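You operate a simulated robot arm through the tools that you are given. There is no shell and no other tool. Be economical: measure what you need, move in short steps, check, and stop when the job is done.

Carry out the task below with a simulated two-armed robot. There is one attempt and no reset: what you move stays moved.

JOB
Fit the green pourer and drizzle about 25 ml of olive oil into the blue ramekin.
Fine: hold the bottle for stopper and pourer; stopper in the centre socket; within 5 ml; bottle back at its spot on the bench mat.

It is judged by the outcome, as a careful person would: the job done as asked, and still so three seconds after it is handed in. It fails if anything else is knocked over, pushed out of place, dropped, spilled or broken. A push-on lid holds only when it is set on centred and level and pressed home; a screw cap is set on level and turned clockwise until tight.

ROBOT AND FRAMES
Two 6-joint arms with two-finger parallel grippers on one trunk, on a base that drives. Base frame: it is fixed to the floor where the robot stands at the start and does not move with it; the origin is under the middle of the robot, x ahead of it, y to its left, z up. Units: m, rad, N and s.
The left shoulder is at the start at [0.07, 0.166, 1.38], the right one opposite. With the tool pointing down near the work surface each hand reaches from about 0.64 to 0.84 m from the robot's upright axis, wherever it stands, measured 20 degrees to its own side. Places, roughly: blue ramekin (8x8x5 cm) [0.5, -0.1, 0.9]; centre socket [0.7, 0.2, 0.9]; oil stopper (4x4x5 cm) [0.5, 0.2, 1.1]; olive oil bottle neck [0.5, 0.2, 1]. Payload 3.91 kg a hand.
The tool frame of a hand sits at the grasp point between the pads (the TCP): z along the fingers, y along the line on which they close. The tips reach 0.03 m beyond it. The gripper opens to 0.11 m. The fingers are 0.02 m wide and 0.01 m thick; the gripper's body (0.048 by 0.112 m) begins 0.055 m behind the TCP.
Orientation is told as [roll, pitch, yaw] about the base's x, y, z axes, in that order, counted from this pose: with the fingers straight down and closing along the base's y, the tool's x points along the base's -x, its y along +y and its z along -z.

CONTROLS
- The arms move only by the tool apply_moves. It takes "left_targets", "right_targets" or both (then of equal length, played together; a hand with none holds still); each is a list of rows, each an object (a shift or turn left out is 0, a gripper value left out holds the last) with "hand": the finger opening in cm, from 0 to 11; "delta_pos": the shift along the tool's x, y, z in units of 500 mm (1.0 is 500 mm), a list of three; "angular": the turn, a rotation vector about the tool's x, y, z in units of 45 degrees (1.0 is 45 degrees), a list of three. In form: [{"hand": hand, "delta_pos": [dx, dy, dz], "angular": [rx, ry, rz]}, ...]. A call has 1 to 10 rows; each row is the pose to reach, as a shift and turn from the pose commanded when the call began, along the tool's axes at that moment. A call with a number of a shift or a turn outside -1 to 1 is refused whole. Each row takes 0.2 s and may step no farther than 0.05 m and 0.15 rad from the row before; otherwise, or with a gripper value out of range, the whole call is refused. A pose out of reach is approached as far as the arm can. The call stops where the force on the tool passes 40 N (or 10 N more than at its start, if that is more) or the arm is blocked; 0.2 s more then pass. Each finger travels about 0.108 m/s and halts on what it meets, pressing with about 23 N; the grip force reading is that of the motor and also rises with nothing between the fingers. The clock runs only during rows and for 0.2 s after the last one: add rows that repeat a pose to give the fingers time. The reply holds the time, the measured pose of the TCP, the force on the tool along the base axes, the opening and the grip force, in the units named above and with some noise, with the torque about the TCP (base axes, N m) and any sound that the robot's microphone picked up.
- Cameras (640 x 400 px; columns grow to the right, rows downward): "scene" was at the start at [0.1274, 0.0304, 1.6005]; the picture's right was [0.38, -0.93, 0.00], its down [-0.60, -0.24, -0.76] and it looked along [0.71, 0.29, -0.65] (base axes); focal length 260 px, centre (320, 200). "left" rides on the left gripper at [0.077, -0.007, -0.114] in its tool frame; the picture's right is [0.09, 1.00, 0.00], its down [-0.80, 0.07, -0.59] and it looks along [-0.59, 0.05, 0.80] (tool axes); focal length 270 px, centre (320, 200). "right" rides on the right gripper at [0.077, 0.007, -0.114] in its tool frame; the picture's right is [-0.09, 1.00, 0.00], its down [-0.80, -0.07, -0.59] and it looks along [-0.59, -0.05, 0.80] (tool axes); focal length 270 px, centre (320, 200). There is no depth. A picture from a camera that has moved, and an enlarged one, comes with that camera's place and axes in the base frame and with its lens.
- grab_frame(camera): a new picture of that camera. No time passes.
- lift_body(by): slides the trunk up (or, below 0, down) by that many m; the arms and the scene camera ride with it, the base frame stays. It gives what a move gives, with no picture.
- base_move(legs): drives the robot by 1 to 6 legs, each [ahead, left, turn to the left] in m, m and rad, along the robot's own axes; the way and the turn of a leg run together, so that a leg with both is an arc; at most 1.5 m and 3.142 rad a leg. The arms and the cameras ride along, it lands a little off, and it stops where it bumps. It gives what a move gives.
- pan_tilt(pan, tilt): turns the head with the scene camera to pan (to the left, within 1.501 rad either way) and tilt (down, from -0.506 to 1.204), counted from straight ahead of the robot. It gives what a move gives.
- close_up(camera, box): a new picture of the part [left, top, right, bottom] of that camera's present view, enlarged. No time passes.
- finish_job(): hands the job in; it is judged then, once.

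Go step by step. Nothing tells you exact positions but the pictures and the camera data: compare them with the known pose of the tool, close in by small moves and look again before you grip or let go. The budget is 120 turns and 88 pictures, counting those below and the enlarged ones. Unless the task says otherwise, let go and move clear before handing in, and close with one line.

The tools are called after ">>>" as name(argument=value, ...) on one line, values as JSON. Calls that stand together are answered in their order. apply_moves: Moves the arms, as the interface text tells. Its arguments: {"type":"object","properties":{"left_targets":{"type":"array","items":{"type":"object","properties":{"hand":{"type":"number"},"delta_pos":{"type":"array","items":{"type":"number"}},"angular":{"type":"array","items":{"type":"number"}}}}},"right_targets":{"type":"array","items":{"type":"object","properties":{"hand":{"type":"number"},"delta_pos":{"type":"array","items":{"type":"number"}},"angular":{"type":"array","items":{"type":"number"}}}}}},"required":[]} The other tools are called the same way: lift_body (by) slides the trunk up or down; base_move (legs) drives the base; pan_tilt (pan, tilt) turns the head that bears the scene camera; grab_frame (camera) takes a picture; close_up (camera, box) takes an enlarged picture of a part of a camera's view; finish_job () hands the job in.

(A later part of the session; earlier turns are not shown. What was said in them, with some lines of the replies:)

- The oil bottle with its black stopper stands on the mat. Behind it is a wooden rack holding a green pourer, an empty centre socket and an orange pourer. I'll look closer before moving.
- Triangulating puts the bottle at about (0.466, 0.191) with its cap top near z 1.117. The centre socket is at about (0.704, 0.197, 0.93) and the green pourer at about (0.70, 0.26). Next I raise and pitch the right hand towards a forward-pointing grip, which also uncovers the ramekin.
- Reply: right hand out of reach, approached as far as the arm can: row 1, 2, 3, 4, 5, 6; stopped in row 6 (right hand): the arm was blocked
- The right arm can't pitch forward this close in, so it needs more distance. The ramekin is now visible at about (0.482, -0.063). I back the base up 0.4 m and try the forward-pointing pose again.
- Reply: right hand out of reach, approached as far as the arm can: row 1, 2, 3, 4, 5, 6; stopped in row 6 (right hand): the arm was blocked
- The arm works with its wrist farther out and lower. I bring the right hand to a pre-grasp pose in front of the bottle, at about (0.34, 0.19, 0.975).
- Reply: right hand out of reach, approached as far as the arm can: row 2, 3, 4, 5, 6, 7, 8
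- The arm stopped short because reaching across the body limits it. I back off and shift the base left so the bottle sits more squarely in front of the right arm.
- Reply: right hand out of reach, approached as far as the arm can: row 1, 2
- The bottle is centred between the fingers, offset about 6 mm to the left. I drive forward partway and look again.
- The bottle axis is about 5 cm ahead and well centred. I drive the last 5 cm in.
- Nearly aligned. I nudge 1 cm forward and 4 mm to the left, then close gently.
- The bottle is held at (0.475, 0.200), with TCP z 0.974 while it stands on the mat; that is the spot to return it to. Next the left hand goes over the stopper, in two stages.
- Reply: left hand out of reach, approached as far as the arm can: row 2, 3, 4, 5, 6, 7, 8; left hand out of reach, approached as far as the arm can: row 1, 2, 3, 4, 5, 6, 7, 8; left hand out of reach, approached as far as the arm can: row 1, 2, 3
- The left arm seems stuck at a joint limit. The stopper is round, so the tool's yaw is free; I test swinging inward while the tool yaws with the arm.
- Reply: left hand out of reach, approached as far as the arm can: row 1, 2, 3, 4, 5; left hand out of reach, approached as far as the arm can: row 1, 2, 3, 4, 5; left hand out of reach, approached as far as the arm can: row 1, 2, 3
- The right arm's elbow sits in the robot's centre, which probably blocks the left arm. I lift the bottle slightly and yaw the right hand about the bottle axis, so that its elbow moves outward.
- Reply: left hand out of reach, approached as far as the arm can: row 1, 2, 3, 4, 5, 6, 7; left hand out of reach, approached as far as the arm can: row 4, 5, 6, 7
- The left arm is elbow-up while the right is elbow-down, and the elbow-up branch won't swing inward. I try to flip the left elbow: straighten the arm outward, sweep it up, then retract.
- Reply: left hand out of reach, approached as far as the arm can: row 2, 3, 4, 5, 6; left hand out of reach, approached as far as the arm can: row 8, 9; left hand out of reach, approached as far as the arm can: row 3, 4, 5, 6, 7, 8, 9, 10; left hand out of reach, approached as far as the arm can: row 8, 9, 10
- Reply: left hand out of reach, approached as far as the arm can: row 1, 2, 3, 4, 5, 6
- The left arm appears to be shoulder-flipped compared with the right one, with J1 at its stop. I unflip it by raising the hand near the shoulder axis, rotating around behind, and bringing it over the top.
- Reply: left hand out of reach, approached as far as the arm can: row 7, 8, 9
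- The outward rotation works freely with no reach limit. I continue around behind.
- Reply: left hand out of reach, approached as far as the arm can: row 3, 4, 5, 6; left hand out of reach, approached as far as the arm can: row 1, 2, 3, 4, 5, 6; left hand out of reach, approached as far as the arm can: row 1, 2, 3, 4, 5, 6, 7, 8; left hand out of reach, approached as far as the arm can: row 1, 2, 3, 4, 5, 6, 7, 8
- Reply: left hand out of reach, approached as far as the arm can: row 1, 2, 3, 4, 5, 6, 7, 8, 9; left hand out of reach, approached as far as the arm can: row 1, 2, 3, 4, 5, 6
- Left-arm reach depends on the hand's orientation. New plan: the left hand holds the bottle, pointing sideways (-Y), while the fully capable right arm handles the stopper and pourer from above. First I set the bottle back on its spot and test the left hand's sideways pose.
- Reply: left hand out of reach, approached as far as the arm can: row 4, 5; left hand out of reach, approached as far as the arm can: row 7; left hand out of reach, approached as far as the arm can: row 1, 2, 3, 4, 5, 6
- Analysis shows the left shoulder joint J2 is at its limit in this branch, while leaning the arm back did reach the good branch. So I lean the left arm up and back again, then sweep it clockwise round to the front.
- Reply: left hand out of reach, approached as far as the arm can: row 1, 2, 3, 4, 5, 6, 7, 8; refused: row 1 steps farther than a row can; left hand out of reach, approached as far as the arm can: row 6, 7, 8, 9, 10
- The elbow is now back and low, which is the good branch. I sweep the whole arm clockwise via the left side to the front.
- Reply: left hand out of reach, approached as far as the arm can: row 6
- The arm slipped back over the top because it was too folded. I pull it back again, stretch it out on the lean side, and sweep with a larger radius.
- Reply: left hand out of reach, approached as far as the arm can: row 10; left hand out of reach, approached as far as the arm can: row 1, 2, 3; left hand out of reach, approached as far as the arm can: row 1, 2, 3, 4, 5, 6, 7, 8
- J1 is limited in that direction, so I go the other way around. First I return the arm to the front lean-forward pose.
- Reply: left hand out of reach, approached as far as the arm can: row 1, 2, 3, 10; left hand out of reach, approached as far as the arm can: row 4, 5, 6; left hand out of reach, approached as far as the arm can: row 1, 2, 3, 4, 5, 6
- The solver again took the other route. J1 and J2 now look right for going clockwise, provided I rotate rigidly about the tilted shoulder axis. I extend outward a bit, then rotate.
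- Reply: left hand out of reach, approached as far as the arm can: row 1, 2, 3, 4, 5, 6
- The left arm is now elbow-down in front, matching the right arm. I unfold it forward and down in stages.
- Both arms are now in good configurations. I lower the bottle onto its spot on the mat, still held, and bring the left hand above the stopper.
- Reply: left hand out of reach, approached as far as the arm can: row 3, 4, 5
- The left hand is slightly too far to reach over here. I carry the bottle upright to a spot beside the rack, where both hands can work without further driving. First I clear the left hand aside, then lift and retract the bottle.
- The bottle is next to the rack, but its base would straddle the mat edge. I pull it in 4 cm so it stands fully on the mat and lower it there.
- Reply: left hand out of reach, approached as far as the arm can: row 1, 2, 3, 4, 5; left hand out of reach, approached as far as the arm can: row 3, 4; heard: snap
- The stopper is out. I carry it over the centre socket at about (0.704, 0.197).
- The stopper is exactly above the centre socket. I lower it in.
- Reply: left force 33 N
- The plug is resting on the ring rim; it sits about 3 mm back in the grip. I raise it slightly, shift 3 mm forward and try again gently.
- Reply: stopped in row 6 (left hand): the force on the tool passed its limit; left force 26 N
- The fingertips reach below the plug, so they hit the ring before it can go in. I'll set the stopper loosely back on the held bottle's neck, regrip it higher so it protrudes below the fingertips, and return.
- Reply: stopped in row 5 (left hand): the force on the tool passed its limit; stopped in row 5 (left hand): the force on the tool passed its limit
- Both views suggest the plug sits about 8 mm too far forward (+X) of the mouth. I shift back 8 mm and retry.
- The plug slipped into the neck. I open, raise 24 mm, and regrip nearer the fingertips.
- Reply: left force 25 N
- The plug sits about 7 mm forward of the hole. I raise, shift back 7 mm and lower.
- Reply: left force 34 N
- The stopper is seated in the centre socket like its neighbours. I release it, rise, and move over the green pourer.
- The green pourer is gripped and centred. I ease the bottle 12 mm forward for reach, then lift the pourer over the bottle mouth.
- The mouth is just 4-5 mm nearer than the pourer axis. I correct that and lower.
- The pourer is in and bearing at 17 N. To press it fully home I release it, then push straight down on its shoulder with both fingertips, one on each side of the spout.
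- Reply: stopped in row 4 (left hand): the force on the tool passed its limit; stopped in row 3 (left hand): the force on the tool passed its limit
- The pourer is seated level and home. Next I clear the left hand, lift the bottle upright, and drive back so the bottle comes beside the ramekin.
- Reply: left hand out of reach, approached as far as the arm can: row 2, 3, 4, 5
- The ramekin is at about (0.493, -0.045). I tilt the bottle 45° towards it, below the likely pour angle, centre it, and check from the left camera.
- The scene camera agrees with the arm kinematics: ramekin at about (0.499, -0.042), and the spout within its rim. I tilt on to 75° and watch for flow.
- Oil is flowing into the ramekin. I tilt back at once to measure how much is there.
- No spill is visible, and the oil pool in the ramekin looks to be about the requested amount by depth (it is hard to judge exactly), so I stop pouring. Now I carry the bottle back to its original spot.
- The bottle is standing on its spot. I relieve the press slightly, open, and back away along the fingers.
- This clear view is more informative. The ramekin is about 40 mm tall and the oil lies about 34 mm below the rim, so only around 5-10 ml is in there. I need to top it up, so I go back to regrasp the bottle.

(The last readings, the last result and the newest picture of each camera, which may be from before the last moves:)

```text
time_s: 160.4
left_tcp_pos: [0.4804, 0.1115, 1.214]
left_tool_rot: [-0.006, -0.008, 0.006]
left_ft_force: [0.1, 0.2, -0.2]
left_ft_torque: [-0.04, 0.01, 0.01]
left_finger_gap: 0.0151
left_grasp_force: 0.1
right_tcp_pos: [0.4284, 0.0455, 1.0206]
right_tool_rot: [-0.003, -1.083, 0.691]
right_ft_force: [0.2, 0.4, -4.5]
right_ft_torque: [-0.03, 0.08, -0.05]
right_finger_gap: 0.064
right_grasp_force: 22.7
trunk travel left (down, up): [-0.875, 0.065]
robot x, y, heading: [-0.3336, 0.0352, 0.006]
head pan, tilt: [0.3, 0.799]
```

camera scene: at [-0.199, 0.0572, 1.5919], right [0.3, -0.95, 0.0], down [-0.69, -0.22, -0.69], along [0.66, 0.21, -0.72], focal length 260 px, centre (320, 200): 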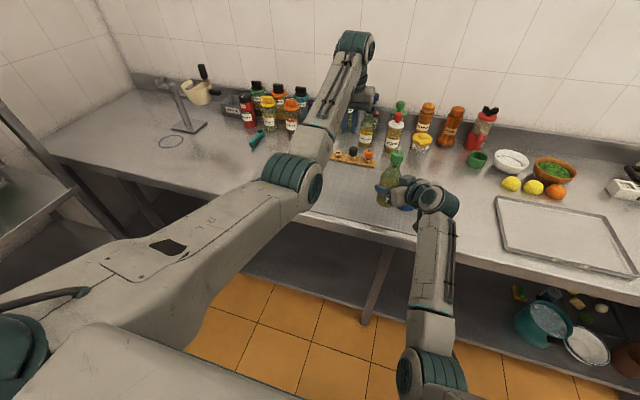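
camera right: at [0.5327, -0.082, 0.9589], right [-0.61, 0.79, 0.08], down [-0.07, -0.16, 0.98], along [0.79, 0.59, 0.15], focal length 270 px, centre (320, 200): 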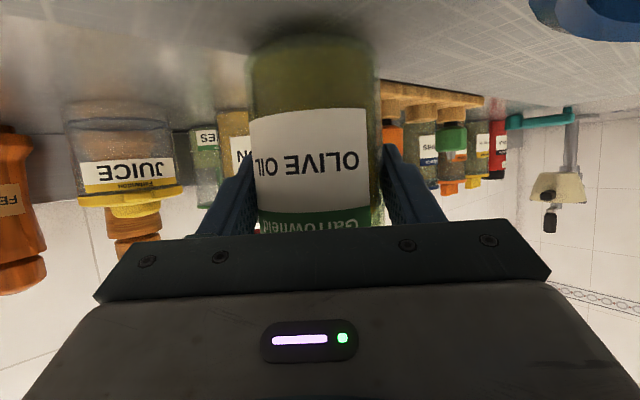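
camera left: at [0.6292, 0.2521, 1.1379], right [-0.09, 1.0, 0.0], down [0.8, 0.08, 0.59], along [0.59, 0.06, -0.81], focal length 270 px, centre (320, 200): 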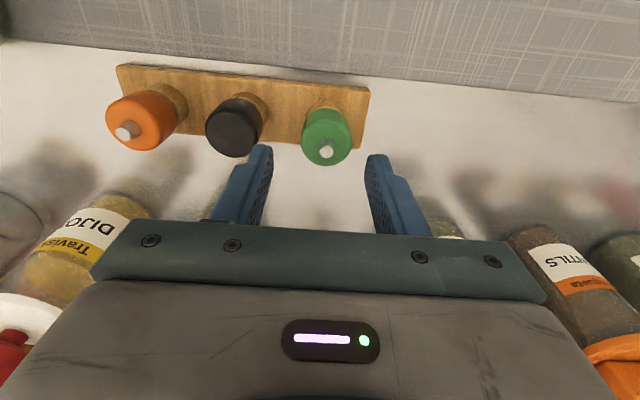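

Position matches the earlier pour. I repeat exactly the same pour pulse twice, so the level change calibrates the amount.

>>> apply_moves(right_targets=[{"delta_pos": [0.004, -0.004, -0.007], "angular": [-0.078, 0, 0.147]}, {"delta_pos": [0.004, -0.004, -0.007], "angular": [-0.156, 0, 0.295]}, {"delta_pos": [0.004, -0.004, -0.007], "angular": [-0.234, 0, 0.442]}, {"delta_pos": [0.004, -0.004, -0.007], "angular": [-0.311, 0, 0.589]}, {"delta_pos": [0.004, -0.004, -0.007], "angular": [-0.389, 0, 0.737]}, {"delta_pos": [0.004, -0.004, -0.007], "angular": [-0.467, 0, 0.884]}])

>>> apply_moves(right_targets=[{"angular": [-0.078, 0, 0.147]}, {"angular": [-0.156, 0, 0.295]}, {"angular": [-0.234, 0, 0.442]}, {"angular": [-0.311, 0, 0.59]}, {"angular": [-0.311, 0, 0.59]}])

>>> apply_moves(right_targets=[{"angular": [-0.078, 0, 0.147]}, {"angular": [-0.156, 0, 0.295]}])

>>> apply_moves(right_targets=[{"angular": [0.089, 0, -0.168]}, {"angular": [0.178, 0, -0.336]}, {"angular": [0.267, 0, -0.504]}, {"angular": [0.355, 0, -0.67]}, {"angular": [0.444, 0, -0.84]}])

>>> apply_moves(right_targets=[{"angular": [-0.072, 0, 0.136]}, {"angular": [-0.144, 0, 0.272]}, {"angular": [-0.216, 0, 0.408]}, {"angular": [-0.288, 0, 0.545]}, {"angular": [-0.288, 0, 0.545]}])

>>> apply_moves(right_targets=[{"angular": [-0.078, 0, 0.147]}, {"angular": [-0.156, 0, 0.295]}])

>>> apply_moves(right_targets=[{"angular": [0.089, 0, -0.168]}, {"angular": [0.178, 0, -0.336]}, {"angular": [0.267, 0, -0.504]}, {"angular": [0.355, 0, -0.67]}, {"angular": [0.444, 0, -0.84]}])

>>> apply_moves(right_targets=[{"angular": [0.081, 0, -0.154]}, {"angular": [0.163, 0, -0.308]}, {"angular": [0.244, 0, -0.462]}, {"angular": [0.325, 0, -0.616]}, {"angular": [0.407, 0, -0.77]}, {"angular": [0.491, 0, -0.929]}])

```text
time_s: 161.8
left_tcp_pos: [0.4786, 0.1086, 1.2153]
left_tool_rot: [-0.004, -0.009, 0.008]
left_ft_force: [0.2, 0.6, -0.5]
left_ft_torque: [0.02, 0.02, 0.02]
left_finger_gap: 0.0151
left_grasp_force: 0.1
right_tcp_pos: [0.4258, 0.0403, 1.0216]
right_tool_rot: [1.138, -0.674, -0.243]
right_ft_force: [0.0, -0.1, -4.1]
right_ft_torque: [-0.04, 0.02, 0.03]
right_finger_gap: 0.064
right_grasp_force: 22.9
trunk travel left (down, up): [-0.875, 0.065]
robot x, y, heading: [-0.3321, 0.0366, 0.005]
head pan, tilt: [0.3, 0.799]
```

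```text
time_s: 163.0
left_tcp_pos: [0.4786, 0.1101, 1.2145]
left_tool_rot: [-0.004, -0.009, 0.005]
left_ft_force: [-0.1, 1.5, 0.6]
left_ft_torque: [0.02, 0.03, -0.02]
left_finger_gap: 0.015
left_grasp_force: 0.0
right_tcp_pos: [0.4263, 0.0393, 1.0209]
right_tool_rot: [1.449, -0.228, -0.384]
right_ft_force: [0.4, 0.0, -4.6]
right_ft_torque: [-0.03, 0.04, -0.04]
right_finger_gap: 0.0642
right_grasp_force: 22.3
trunk travel left (down, up): [-0.875, 0.065]
robot x, y, heading: [-0.3303, 0.0384, 0.005]
head pan, tilt: [0.3, 0.799]
```

```text
time_s: 163.6
left_tcp_pos: [0.4801, 0.1087, 1.2141]
left_tool_rot: [-0.004, -0.008, 0.005]
left_ft_force: [0.5, 0.1, 0.9]
left_ft_torque: [0.01, 0.02, -0.03]
left_finger_gap: 0.0151
left_grasp_force: 0.1
right_tcp_pos: [0.4272, 0.0381, 1.0229]
right_tool_rot: [1.572, 0.002, -0.396]
right_ft_force: [0.7, -0.3, -5.0]
right_ft_torque: [-0.04, 0.04, 0.02]
right_finger_gap: 0.0641
right_grasp_force: 23.0
trunk travel left (down, up): [-0.875, 0.065]
robot x, y, heading: [-0.3351, 0.0352, 0.006]
head pan, tilt: [0.3, 0.799]
```

```text
time_s: 164.8
left_tcp_pos: [0.4785, 0.1089, 1.2147]
left_tool_rot: [-0.004, -0.01, 0.006]
left_ft_force: [-0.1, 0.2, -0.3]
left_ft_torque: [-0.01, 0.0, 0.03]
left_finger_gap: 0.015
left_grasp_force: 0.2
right_tcp_pos: [0.4262, 0.04, 1.0222]
right_tool_rot: [1.163, -0.645, -0.26]
right_ft_force: [-0.4, 0.2, -4.2]
right_ft_torque: [-0.03, 0.02, -0.03]
right_finger_gap: 0.0643
right_grasp_force: 23.6
trunk travel left (down, up): [-0.875, 0.065]
robot x, y, heading: [-0.331, 0.037, 0.007]
head pan, tilt: [0.3, 0.799]
```

```text
time_s: 166.0
left_tcp_pos: [0.4791, 0.109, 1.2148]
left_tool_rot: [-0.004, -0.01, 0.005]
left_ft_force: [-0.1, 0.5, -0.8]
left_ft_torque: [-0.01, -0.01, 0.02]
left_finger_gap: 0.0147
left_grasp_force: 0.1
right_tcp_pos: [0.4266, 0.0389, 1.0211]
right_tool_rot: [1.449, -0.231, -0.383]
right_ft_force: [-0.2, 0.5, -3.2]
right_ft_torque: [-0.01, 0.02, -0.02]
right_finger_gap: 0.0642
right_grasp_force: 22.9
trunk travel left (down, up): [-0.875, 0.065]
robot x, y, heading: [-0.3304, 0.0404, 0.001]
head pan, tilt: [0.3, 0.799]
```

```text
time_s: 166.6
left_tcp_pos: [0.48, 0.1102, 1.2139]
left_tool_rot: [-0.004, -0.009, 0.005]
left_ft_force: [0.5, 0.0, -0.1]
left_ft_torque: [-0.02, -0.02, 0.0]
left_finger_gap: 0.015
left_grasp_force: 0.1
right_tcp_pos: [0.426, 0.0394, 1.022]
right_tool_rot: [1.571, 0.001, -0.397]
right_ft_force: [-0.1, -0.3, -3.5]
right_ft_torque: [-0.03, -0.01, 0.0]
right_finger_gap: 0.0639
right_grasp_force: 23.2
trunk travel left (down, up): [-0.875, 0.065]
robot x, y, heading: [-0.3328, 0.0391, 0.005]
head pan, tilt: [0.3, 0.799]
```

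```text
time_s: 167.8
left_tcp_pos: [0.4776, 0.1096, 1.2143]
left_tool_rot: [-0.004, -0.01, 0.005]
left_ft_force: [0.7, 0.5, 0.1]
left_ft_torque: [-0.05, -0.02, 0.02]
left_finger_gap: 0.0149
left_grasp_force: 0.1
right_tcp_pos: [0.4266, 0.0401, 1.0224]
right_tool_rot: [1.163, -0.646, -0.258]
right_ft_force: [1.0, 0.2, -3.9]
right_ft_torque: [-0.05, 0.01, 0.01]
right_finger_gap: 0.0641
right_grasp_force: 23.6
trunk travel left (down, up): [-0.875, 0.065]
robot x, y, heading: [-0.3274, 0.0365, 0.005]
head pan, tilt: [0.3, 0.799]
```

```text
time_s: 169.2
left_tcp_pos: [0.4785, 0.109, 1.2142]
left_tool_rot: [-0.005, -0.009, 0.004]
left_ft_force: [-0.5, 0.4, 0.2]
left_ft_torque: [-0.01, 0.01, 0.03]
left_finger_gap: 0.0149
left_grasp_force: 0.1
right_tcp_pos: [0.4273, 0.04, 1.0216]
right_tool_rot: [-0.007, -1.085, 0.694]
right_ft_force: [-0.2, -0.6, -4.2]
right_ft_torque: [-0.02, 0.04, -0.01]
right_finger_gap: 0.0642
right_grasp_force: 23.2
trunk travel left (down, up): [-0.875, 0.065]
robot x, y, heading: [-0.3334, 0.0366, 0.006]
head pan, tilt: [0.3, 0.799]
```

>>> base_move(legs=[[-0.072, 0.156, 0]])

>>> close_up(camera="scene", box=[434, 180, 474, 210])

```text
time_s: 170.7
left_tcp_pos: [0.4063, 0.2599, 1.2138]
left_tool_rot: [-0.002, -0.008, 0.003]
left_ft_force: [0.5, -0.5, -0.3]
left_ft_torque: [0.01, 0.02, 0.01]
left_finger_gap: 0.0151
left_grasp_force: 0.1
right_tcp_pos: [0.3536, 0.1914, 1.0205]
right_tool_rot: [0.005, -1.086, 0.685]
right_ft_force: [0.0, -0.5, -3.2]
right_ft_torque: [-0.01, 0.01, 0.03]
right_finger_gap: 0.064
right_grasp_force: 23.0
trunk travel left (down, up): [-0.875, 0.065]
robot x, y, heading: [-0.4012, 0.1941, 0.002]
head pan, tilt: [0.3, 0.799]
```

```text
13.33 times, centred on (454, 195) of scene
camera zoom: at [-0.275, 0.2111, 1.5921], right [0.3, -0.95, 0.0], down [-0.69, -0.21, -0.7], along [0.66, 0.21, -0.72], focal length 3472 px, centre (-1467, 267)
```

zoom: 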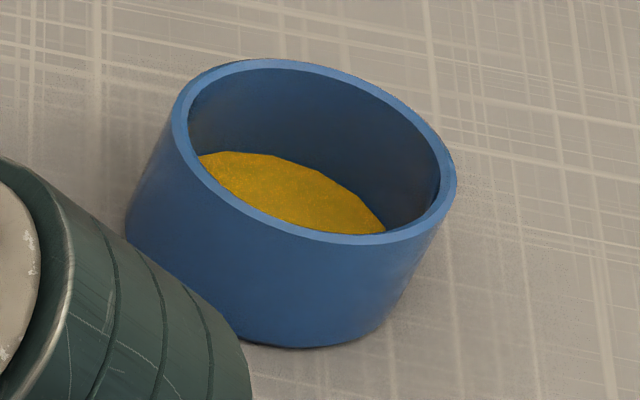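

The level rose by about 3 mm (around 10 ml) for the two pulses, so each pulse gives about 5 ml and roughly 15 ml is in the ramekin. Two more identical pulses should bring it to about 25 ml.

>>> base_move(legs=[[0.072, -0.154, 0]])

```text
time_s: 172.1
left_tcp_pos: [0.4773, 0.1136, 1.215]
left_tool_rot: [-0.006, -0.011, 0.005]
left_ft_force: [0.1, 0.8, 0.0]
left_ft_torque: [0.02, 0.0, -0.02]
left_finger_gap: 0.015
left_grasp_force: 0.0
right_tcp_pos: [0.4242, 0.0437, 1.0237]
right_tool_rot: [-0.006, -1.084, 0.696]
right_ft_force: [-0.3, 0.8, -3.2]
right_ft_torque: [-0.04, 0.04, -0.02]
right_finger_gap: 0.0637
right_grasp_force: 22.4
trunk travel left (down, up): [-0.875, 0.065]
robot x, y, heading: [-0.3307, 0.0362, 0.003]
head pan, tilt: [0.3, 0.799]
```

>>> apply_moves(right_targets=[{"delta_pos": [0, -0.01, 0], "angular": [-0.078, 0, 0.147]}, {"delta_pos": [0, -0.01, 0], "angular": [-0.156, 0, 0.295]}, {"delta_pos": [0, -0.01, 0], "angular": [-0.234, 0, 0.442]}, {"delta_pos": [0, -0.01, 0], "angular": [-0.311, 0, 0.589]}, {"delta_pos": [0, -0.01, 0], "angular": [-0.389, 0, 0.737]}, {"delta_pos": [0, -0.01, 0], "angular": [-0.467, 0, 0.884]}])

>>> apply_moves(right_targets=[{"angular": [-0.078, 0, 0.147]}, {"angular": [-0.156, 0, 0.295]}, {"angular": [-0.234, 0, 0.442]}, {"angular": [-0.311, 0, 0.59]}, {"angular": [-0.311, 0, 0.59]}])

>>> apply_moves(right_targets=[{"angular": [-0.078, 0, 0.147]}, {"angular": [-0.156, 0, 0.295]}])

>>> apply_moves(right_targets=[{"angular": [0.089, 0, -0.168]}, {"angular": [0.178, 0, -0.336]}, {"angular": [0.267, 0, -0.504]}, {"angular": [0.355, 0, -0.67]}, {"angular": [0.444, 0, -0.84]}])

>>> apply_moves(right_targets=[{"angular": [-0.072, 0, 0.136]}, {"angular": [-0.144, 0, 0.272]}, {"angular": [-0.216, 0, 0.408]}, {"angular": [-0.288, 0, 0.545]}, {"angular": [-0.288, 0, 0.545]}])

>>> apply_moves(right_targets=[{"angular": [-0.078, 0, 0.147]}, {"angular": [-0.156, 0, 0.295]}])

>>> apply_moves(right_targets=[{"angular": [0.089, 0, -0.168]}, {"angular": [0.178, 0, -0.336]}, {"angular": [0.267, 0, -0.504]}, {"angular": [0.355, 0, -0.67]}, {"angular": [0.444, 0, -0.84]}])

>>> apply_moves(right_targets=[{"angular": [0.081, 0, -0.154]}, {"angular": [0.163, 0, -0.308]}, {"angular": [0.244, 0, -0.462]}, {"angular": [0.325, 0, -0.616]}, {"angular": [0.407, 0, -0.77]}, {"angular": [0.491, 0, -0.929]}])

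>>> base_move(legs=[[-0.072, 0.156, 0]])

>>> close_up(camera="scene", box=[434, 180, 474, 210])

```text
time_s: 173.5
left_tcp_pos: [0.4789, 0.1104, 1.2133]
left_tool_rot: [-0.004, -0.007, 0.005]
left_ft_force: [0.1, -0.1, 0.4]
left_ft_torque: [0.03, -0.02, 0.02]
left_finger_gap: 0.0151
left_grasp_force: 0.0
right_tcp_pos: [0.4304, 0.0364, 1.021]
right_tool_rot: [1.137, -0.672, -0.242]
right_ft_force: [0.4, 0.0, -3.2]
right_ft_torque: [0.0, 0.04, 0.05]
right_finger_gap: 0.0639
right_grasp_force: 23.5
trunk travel left (down, up): [-0.875, 0.065]
robot x, y, heading: [-0.33, 0.0386, 0.003]
head pan, tilt: [0.3, 0.799]
```

```text
time_s: 174.7
left_tcp_pos: [0.4802, 0.1111, 1.2145]
left_tool_rot: [-0.005, -0.008, 0.005]
left_ft_force: [-0.3, -1.0, -0.7]
left_ft_torque: [-0.01, -0.01, -0.01]
left_finger_gap: 0.0152
left_grasp_force: 0.0
right_tcp_pos: [0.4293, 0.0362, 1.021]
right_tool_rot: [1.445, -0.231, -0.382]
right_ft_force: [0.6, -0.1, -3.5]
right_ft_torque: [-0.06, 0.02, 0.0]
right_finger_gap: 0.064
right_grasp_force: 23.4
trunk travel left (down, up): [-0.875, 0.065]
robot x, y, heading: [-0.3325, 0.0397, 0.006]
head pan, tilt: [0.3, 0.799]
```

```text
time_s: 175.3
left_tcp_pos: [0.4792, 0.1104, 1.2138]
left_tool_rot: [-0.004, -0.009, 0.005]
left_ft_force: [0.5, 0.6, 0.6]
left_ft_torque: [0.0, -0.01, -0.02]
left_finger_gap: 0.015
left_grasp_force: 0.1
right_tcp_pos: [0.4299, 0.0361, 1.0214]
right_tool_rot: [1.573, 0.001, -0.397]
right_ft_force: [-0.2, 1.4, -3.9]
right_ft_torque: [0.0, 0.02, -0.03]
right_finger_gap: 0.0641
right_grasp_force: 23.1
trunk travel left (down, up): [-0.875, 0.065]
robot x, y, heading: [-0.3314, 0.0403, -0.002]
head pan, tilt: [0.3, 0.799]
```

```text
time_s: 176.5
left_tcp_pos: [0.4796, 0.1096, 1.2146]
left_tool_rot: [-0.002, -0.009, 0.005]
left_ft_force: [-0.4, 0.0, -0.1]
left_ft_torque: [0.04, 0.01, 0.04]
left_finger_gap: 0.015
left_grasp_force: 0.1
right_tcp_pos: [0.4293, 0.0374, 1.0215]
right_tool_rot: [1.162, -0.647, -0.26]
right_ft_force: [-0.6, -0.4, -4.0]
right_ft_torque: [-0.03, 0.04, -0.02]
right_finger_gap: 0.0642
right_grasp_force: 22.9
trunk travel left (down, up): [-0.875, 0.065]
robot x, y, heading: [-0.332, 0.0393, 0.004]
head pan, tilt: [0.3, 0.799]
```

```text
time_s: 177.7
left_tcp_pos: [0.479, 0.11, 1.214]
left_tool_rot: [-0.004, -0.011, 0.006]
left_ft_force: [0.0, -0.6, -0.3]
left_ft_torque: [0.0, -0.03, -0.01]
left_finger_gap: 0.0152
left_grasp_force: 0.1
right_tcp_pos: [0.429, 0.0367, 1.0217]
right_tool_rot: [1.447, -0.228, -0.383]
right_ft_force: [0.0, 0.7, -3.4]
right_ft_torque: [-0.06, 0.01, -0.01]
right_finger_gap: 0.0641
right_grasp_force: 23.3
trunk travel left (down, up): [-0.875, 0.065]
robot x, y, heading: [-0.3334, 0.0416, 0.009]
head pan, tilt: [0.3, 0.799]
```

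```text
time_s: 178.3
left_tcp_pos: [0.4799, 0.11, 1.2133]
left_tool_rot: [-0.003, -0.009, 0.005]
left_ft_force: [0.3, -0.6, 1.2]
left_ft_torque: [0.02, 0.01, 0.01]
left_finger_gap: 0.0147
left_grasp_force: 0.0
right_tcp_pos: [0.4303, 0.038, 1.022]
right_tool_rot: [1.573, 0.001, -0.397]
right_ft_force: [0.6, 0.0, -3.3]
right_ft_torque: [-0.03, 0.01, -0.01]
right_finger_gap: 0.064
right_grasp_force: 23.1
trunk travel left (down, up): [-0.875, 0.065]
robot x, y, heading: [-0.3268, 0.0406, 0.005]
head pan, tilt: [0.3, 0.799]
```

```text
time_s: 179.5
left_tcp_pos: [0.4779, 0.1103, 1.2148]
left_tool_rot: [-0.004, -0.007, 0.006]
left_ft_force: [0.1, -0.2, -0.5]
left_ft_torque: [0.02, -0.01, 0.0]
left_finger_gap: 0.0153
left_grasp_force: 0.1
right_tcp_pos: [0.4293, 0.0394, 1.0227]
right_tool_rot: [1.163, -0.645, -0.258]
right_ft_force: [-0.5, 0.1, -3.3]
right_ft_torque: [-0.03, 0.03, -0.02]
right_finger_gap: 0.064
right_grasp_force: 23.6
trunk travel left (down, up): [-0.875, 0.065]
robot x, y, heading: [-0.3282, 0.0436, 0.001]
head pan, tilt: [0.3, 0.799]
```

```text
time_s: 180.9
left_tcp_pos: [0.4776, 0.1114, 1.2144]
left_tool_rot: [-0.003, -0.009, 0.005]
left_ft_force: [-0.6, -0.8, 0.8]
left_ft_torque: [-0.01, 0.03, 0.0]
left_finger_gap: 0.0148
left_grasp_force: 0.1
right_tcp_pos: [0.4299, 0.0372, 1.0212]
right_tool_rot: [-0.004, -1.084, 0.693]
right_ft_force: [0.8, -0.2, -3.9]
right_ft_torque: [-0.03, 0.05, -0.01]
right_finger_gap: 0.064
right_grasp_force: 22.5
trunk travel left (down, up): [-0.875, 0.065]
robot x, y, heading: [-0.332, 0.0376, 0.006]
head pan, tilt: [0.3, 0.799]
```

```text
time_s: 182.4
left_tcp_pos: [0.4075, 0.2661, 1.2134]
left_tool_rot: [-0.001, -0.007, 0.006]
left_ft_force: [-0.3, -1.2, -0.2]
left_ft_torque: [0.04, 0.01, -0.03]
left_finger_gap: 0.0151
left_grasp_force: 0.0
right_tcp_pos: [0.3578, 0.1949, 1.0209]
right_tool_rot: [0.003, -1.086, 0.684]
right_ft_force: [0.5, -0.4, -4.2]
right_ft_torque: [0.02, 0.05, 0.04]
right_finger_gap: 0.0644
right_grasp_force: 23.6
trunk travel left (down, up): [-0.875, 0.065]
robot x, y, heading: [-0.3978, 0.1997, 0.005]
head pan, tilt: [0.3, 0.799]
```

```text
13.33 times, centred on (454, 195) of scene
camera zoom: at [-0.2751, 0.2175, 1.5921], right [0.3, -0.95, 0.0], down [-0.69, -0.21, -0.7], along [0.66, 0.21, -0.72], focal length 3472 px, centre (-1467, 267)
```

zoom: 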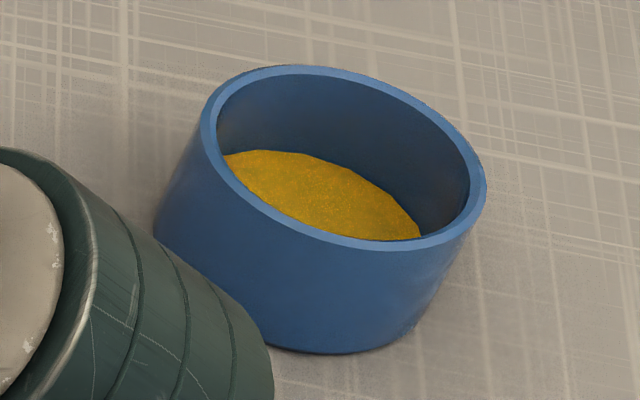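

The level has risen about 6.3 mm over four pulses, roughly 5 ml per pulse, so the ramekin now holds about 25 ml. I return the bottle to its spot.

>>> base_move(legs=[[0.117, 0.004, 0]])

>>> apply_moves(right_targets=[{"delta_pos": [0.04, 0, 0.021]}, {"delta_pos": [0.07, 0, 0.0366]}, {"delta_pos": [0.076, 0, 0.0397]}, {"delta_pos": [0.081, 0, 0.0423]}])

```text
time_s: 183.7
left_tcp_pos: [0.522, 0.2722, 1.217]
left_tool_rot: [-0.006, -0.013, 0.003]
left_ft_force: [-0.6, -0.1, -0.5]
left_ft_torque: [0.01, -0.04, 0.01]
left_finger_gap: 0.0151
left_grasp_force: 0.0
right_tcp_pos: [0.4728, 0.1995, 1.0238]
right_tool_rot: [-0.005, -1.088, 0.691]
right_ft_force: [0.6, -0.4, -3.1]
right_ft_torque: [-0.04, 0.02, -0.01]
right_finger_gap: 0.0641
right_grasp_force: 23.1
trunk travel left (down, up): [-0.875, 0.065]
robot x, y, heading: [-0.2867, 0.2029, 0.009]
head pan, tilt: [0.3, 0.799]
```

```text
time_s: 184.7
left_tcp_pos: [0.5219, 0.2731, 1.2159]
left_tool_rot: [-0.006, -0.013, 0.004]
left_ft_force: [-0.6, 0.2, -0.7]
left_ft_torque: [0.01, -0.03, 0.01]
left_finger_gap: 0.015
left_grasp_force: 0.0
right_tcp_pos: [0.4733, 0.2, 0.9806]
right_tool_rot: [-0.01, -1.092, 0.694]
right_ft_force: [2.4, -0.6, 15.0]
right_ft_torque: [0.37, 0.16, -0.08]
right_finger_gap: 0.0642
right_grasp_force: 22.5
trunk travel left (down, up): [-0.875, 0.065]
robot x, y, heading: [-0.2846, 0.2047, 0.007]
head pan, tilt: [0.3, 0.799]
```

The bottle stands on its spot again. I relieve the pressure, release and back away.

>>> apply_moves(right_targets=[{"delta_pos": [-0.004, 0, -0.002]}, {"delta_pos": [-0.004, 0, -0.002], "hand": 7.0}, {"delta_pos": [-0.004, 0, -0.002], "hand": 8.5}, {"delta_pos": [-0.004, 0, -0.002], "hand": 10.5}, {"delta_pos": [-0.004, 0, -0.002], "hand": 11}])

>>> apply_moves(right_targets=[{"delta_pos": [0, 0, -0.07]}, {"delta_pos": [0, 0, -0.14]}, {"delta_pos": [0, 0, -0.2]}])

>>> base_move(legs=[[-0.15, 0, 0]])

```text
time_s: 185.9
left_tcp_pos: [0.5225, 0.2713, 1.2144]
left_tool_rot: [-0.003, -0.01, 0.002]
left_ft_force: [-0.4, 0.1, -0.1]
left_ft_torque: [-0.02, -0.01, 0.01]
left_finger_gap: 0.015
left_grasp_force: 0.0
right_tcp_pos: [0.473, 0.2004, 0.9777]
right_tool_rot: [-0.001, -1.086, 0.689]
right_ft_force: [-0.2, 0.7, 0.3]
right_ft_torque: [0.01, 0.02, 0.01]
right_finger_gap: 0.1102
right_grasp_force: 0.2
trunk travel left (down, up): [-0.875, 0.065]
robot x, y, heading: [-0.2872, 0.2014, 0.004]
head pan, tilt: [0.3, 0.799]
```

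```text
time_s: 186.7
left_tcp_pos: [0.5232, 0.2729, 1.2161]
left_tool_rot: [-0.003, -0.01, 0.003]
left_ft_force: [0.2, -0.4, -0.6]
left_ft_torque: [0.0, 0.03, 0.01]
left_finger_gap: 0.0147
left_grasp_force: 0.1
right_tcp_pos: [0.4054, 0.1442, 1.0273]
right_tool_rot: [-0.002, -1.087, 0.69]
right_ft_force: [0.4, -0.5, 0.2]
right_ft_torque: [0.04, 0.02, -0.05]
right_finger_gap: 0.11
right_grasp_force: 0.0
trunk travel left (down, up): [-0.875, 0.065]
robot x, y, heading: [-0.2851, 0.203, 0.003]
head pan, tilt: [0.3, 0.799]
```

```text
time_s: 188.0
left_tcp_pos: [0.3768, 0.2747, 1.2133]
left_tool_rot: [-0.005, -0.009, 0.005]
left_ft_force: [0.0, 0.4, -0.1]
left_ft_torque: [0.0, -0.01, -0.03]
left_finger_gap: 0.0151
left_grasp_force: 0.1
right_tcp_pos: [0.2605, 0.1432, 1.0244]
right_tool_rot: [0.001, -1.083, 0.688]
right_ft_force: [-0.5, -0.7, 0.5]
right_ft_torque: [-0.03, -0.05, -0.01]
right_finger_gap: 0.11
right_grasp_force: 0.0
trunk travel left (down, up): [-0.875, 0.065]
robot x, y, heading: [-0.4334, 0.2009, 0.004]
head pan, tilt: [0.3, 0.799]
```

The bottle is released on its spot with the green pourer fitted. The stopper is in the centre socket, the ramekin holds about 25 ml by my estimate, and both hands are clear, so I hand in the job.

>>> finish_job()

```text
The job is handed in.
```

I fitted the green pourer and poured olive oil into the blue ramekin. By the rise in oil level it holds about 25 ml, though I could only estimate this from pictures. The stopper is in the centre socket, the bottle is back at its spot on the mat, and I saw no spills.
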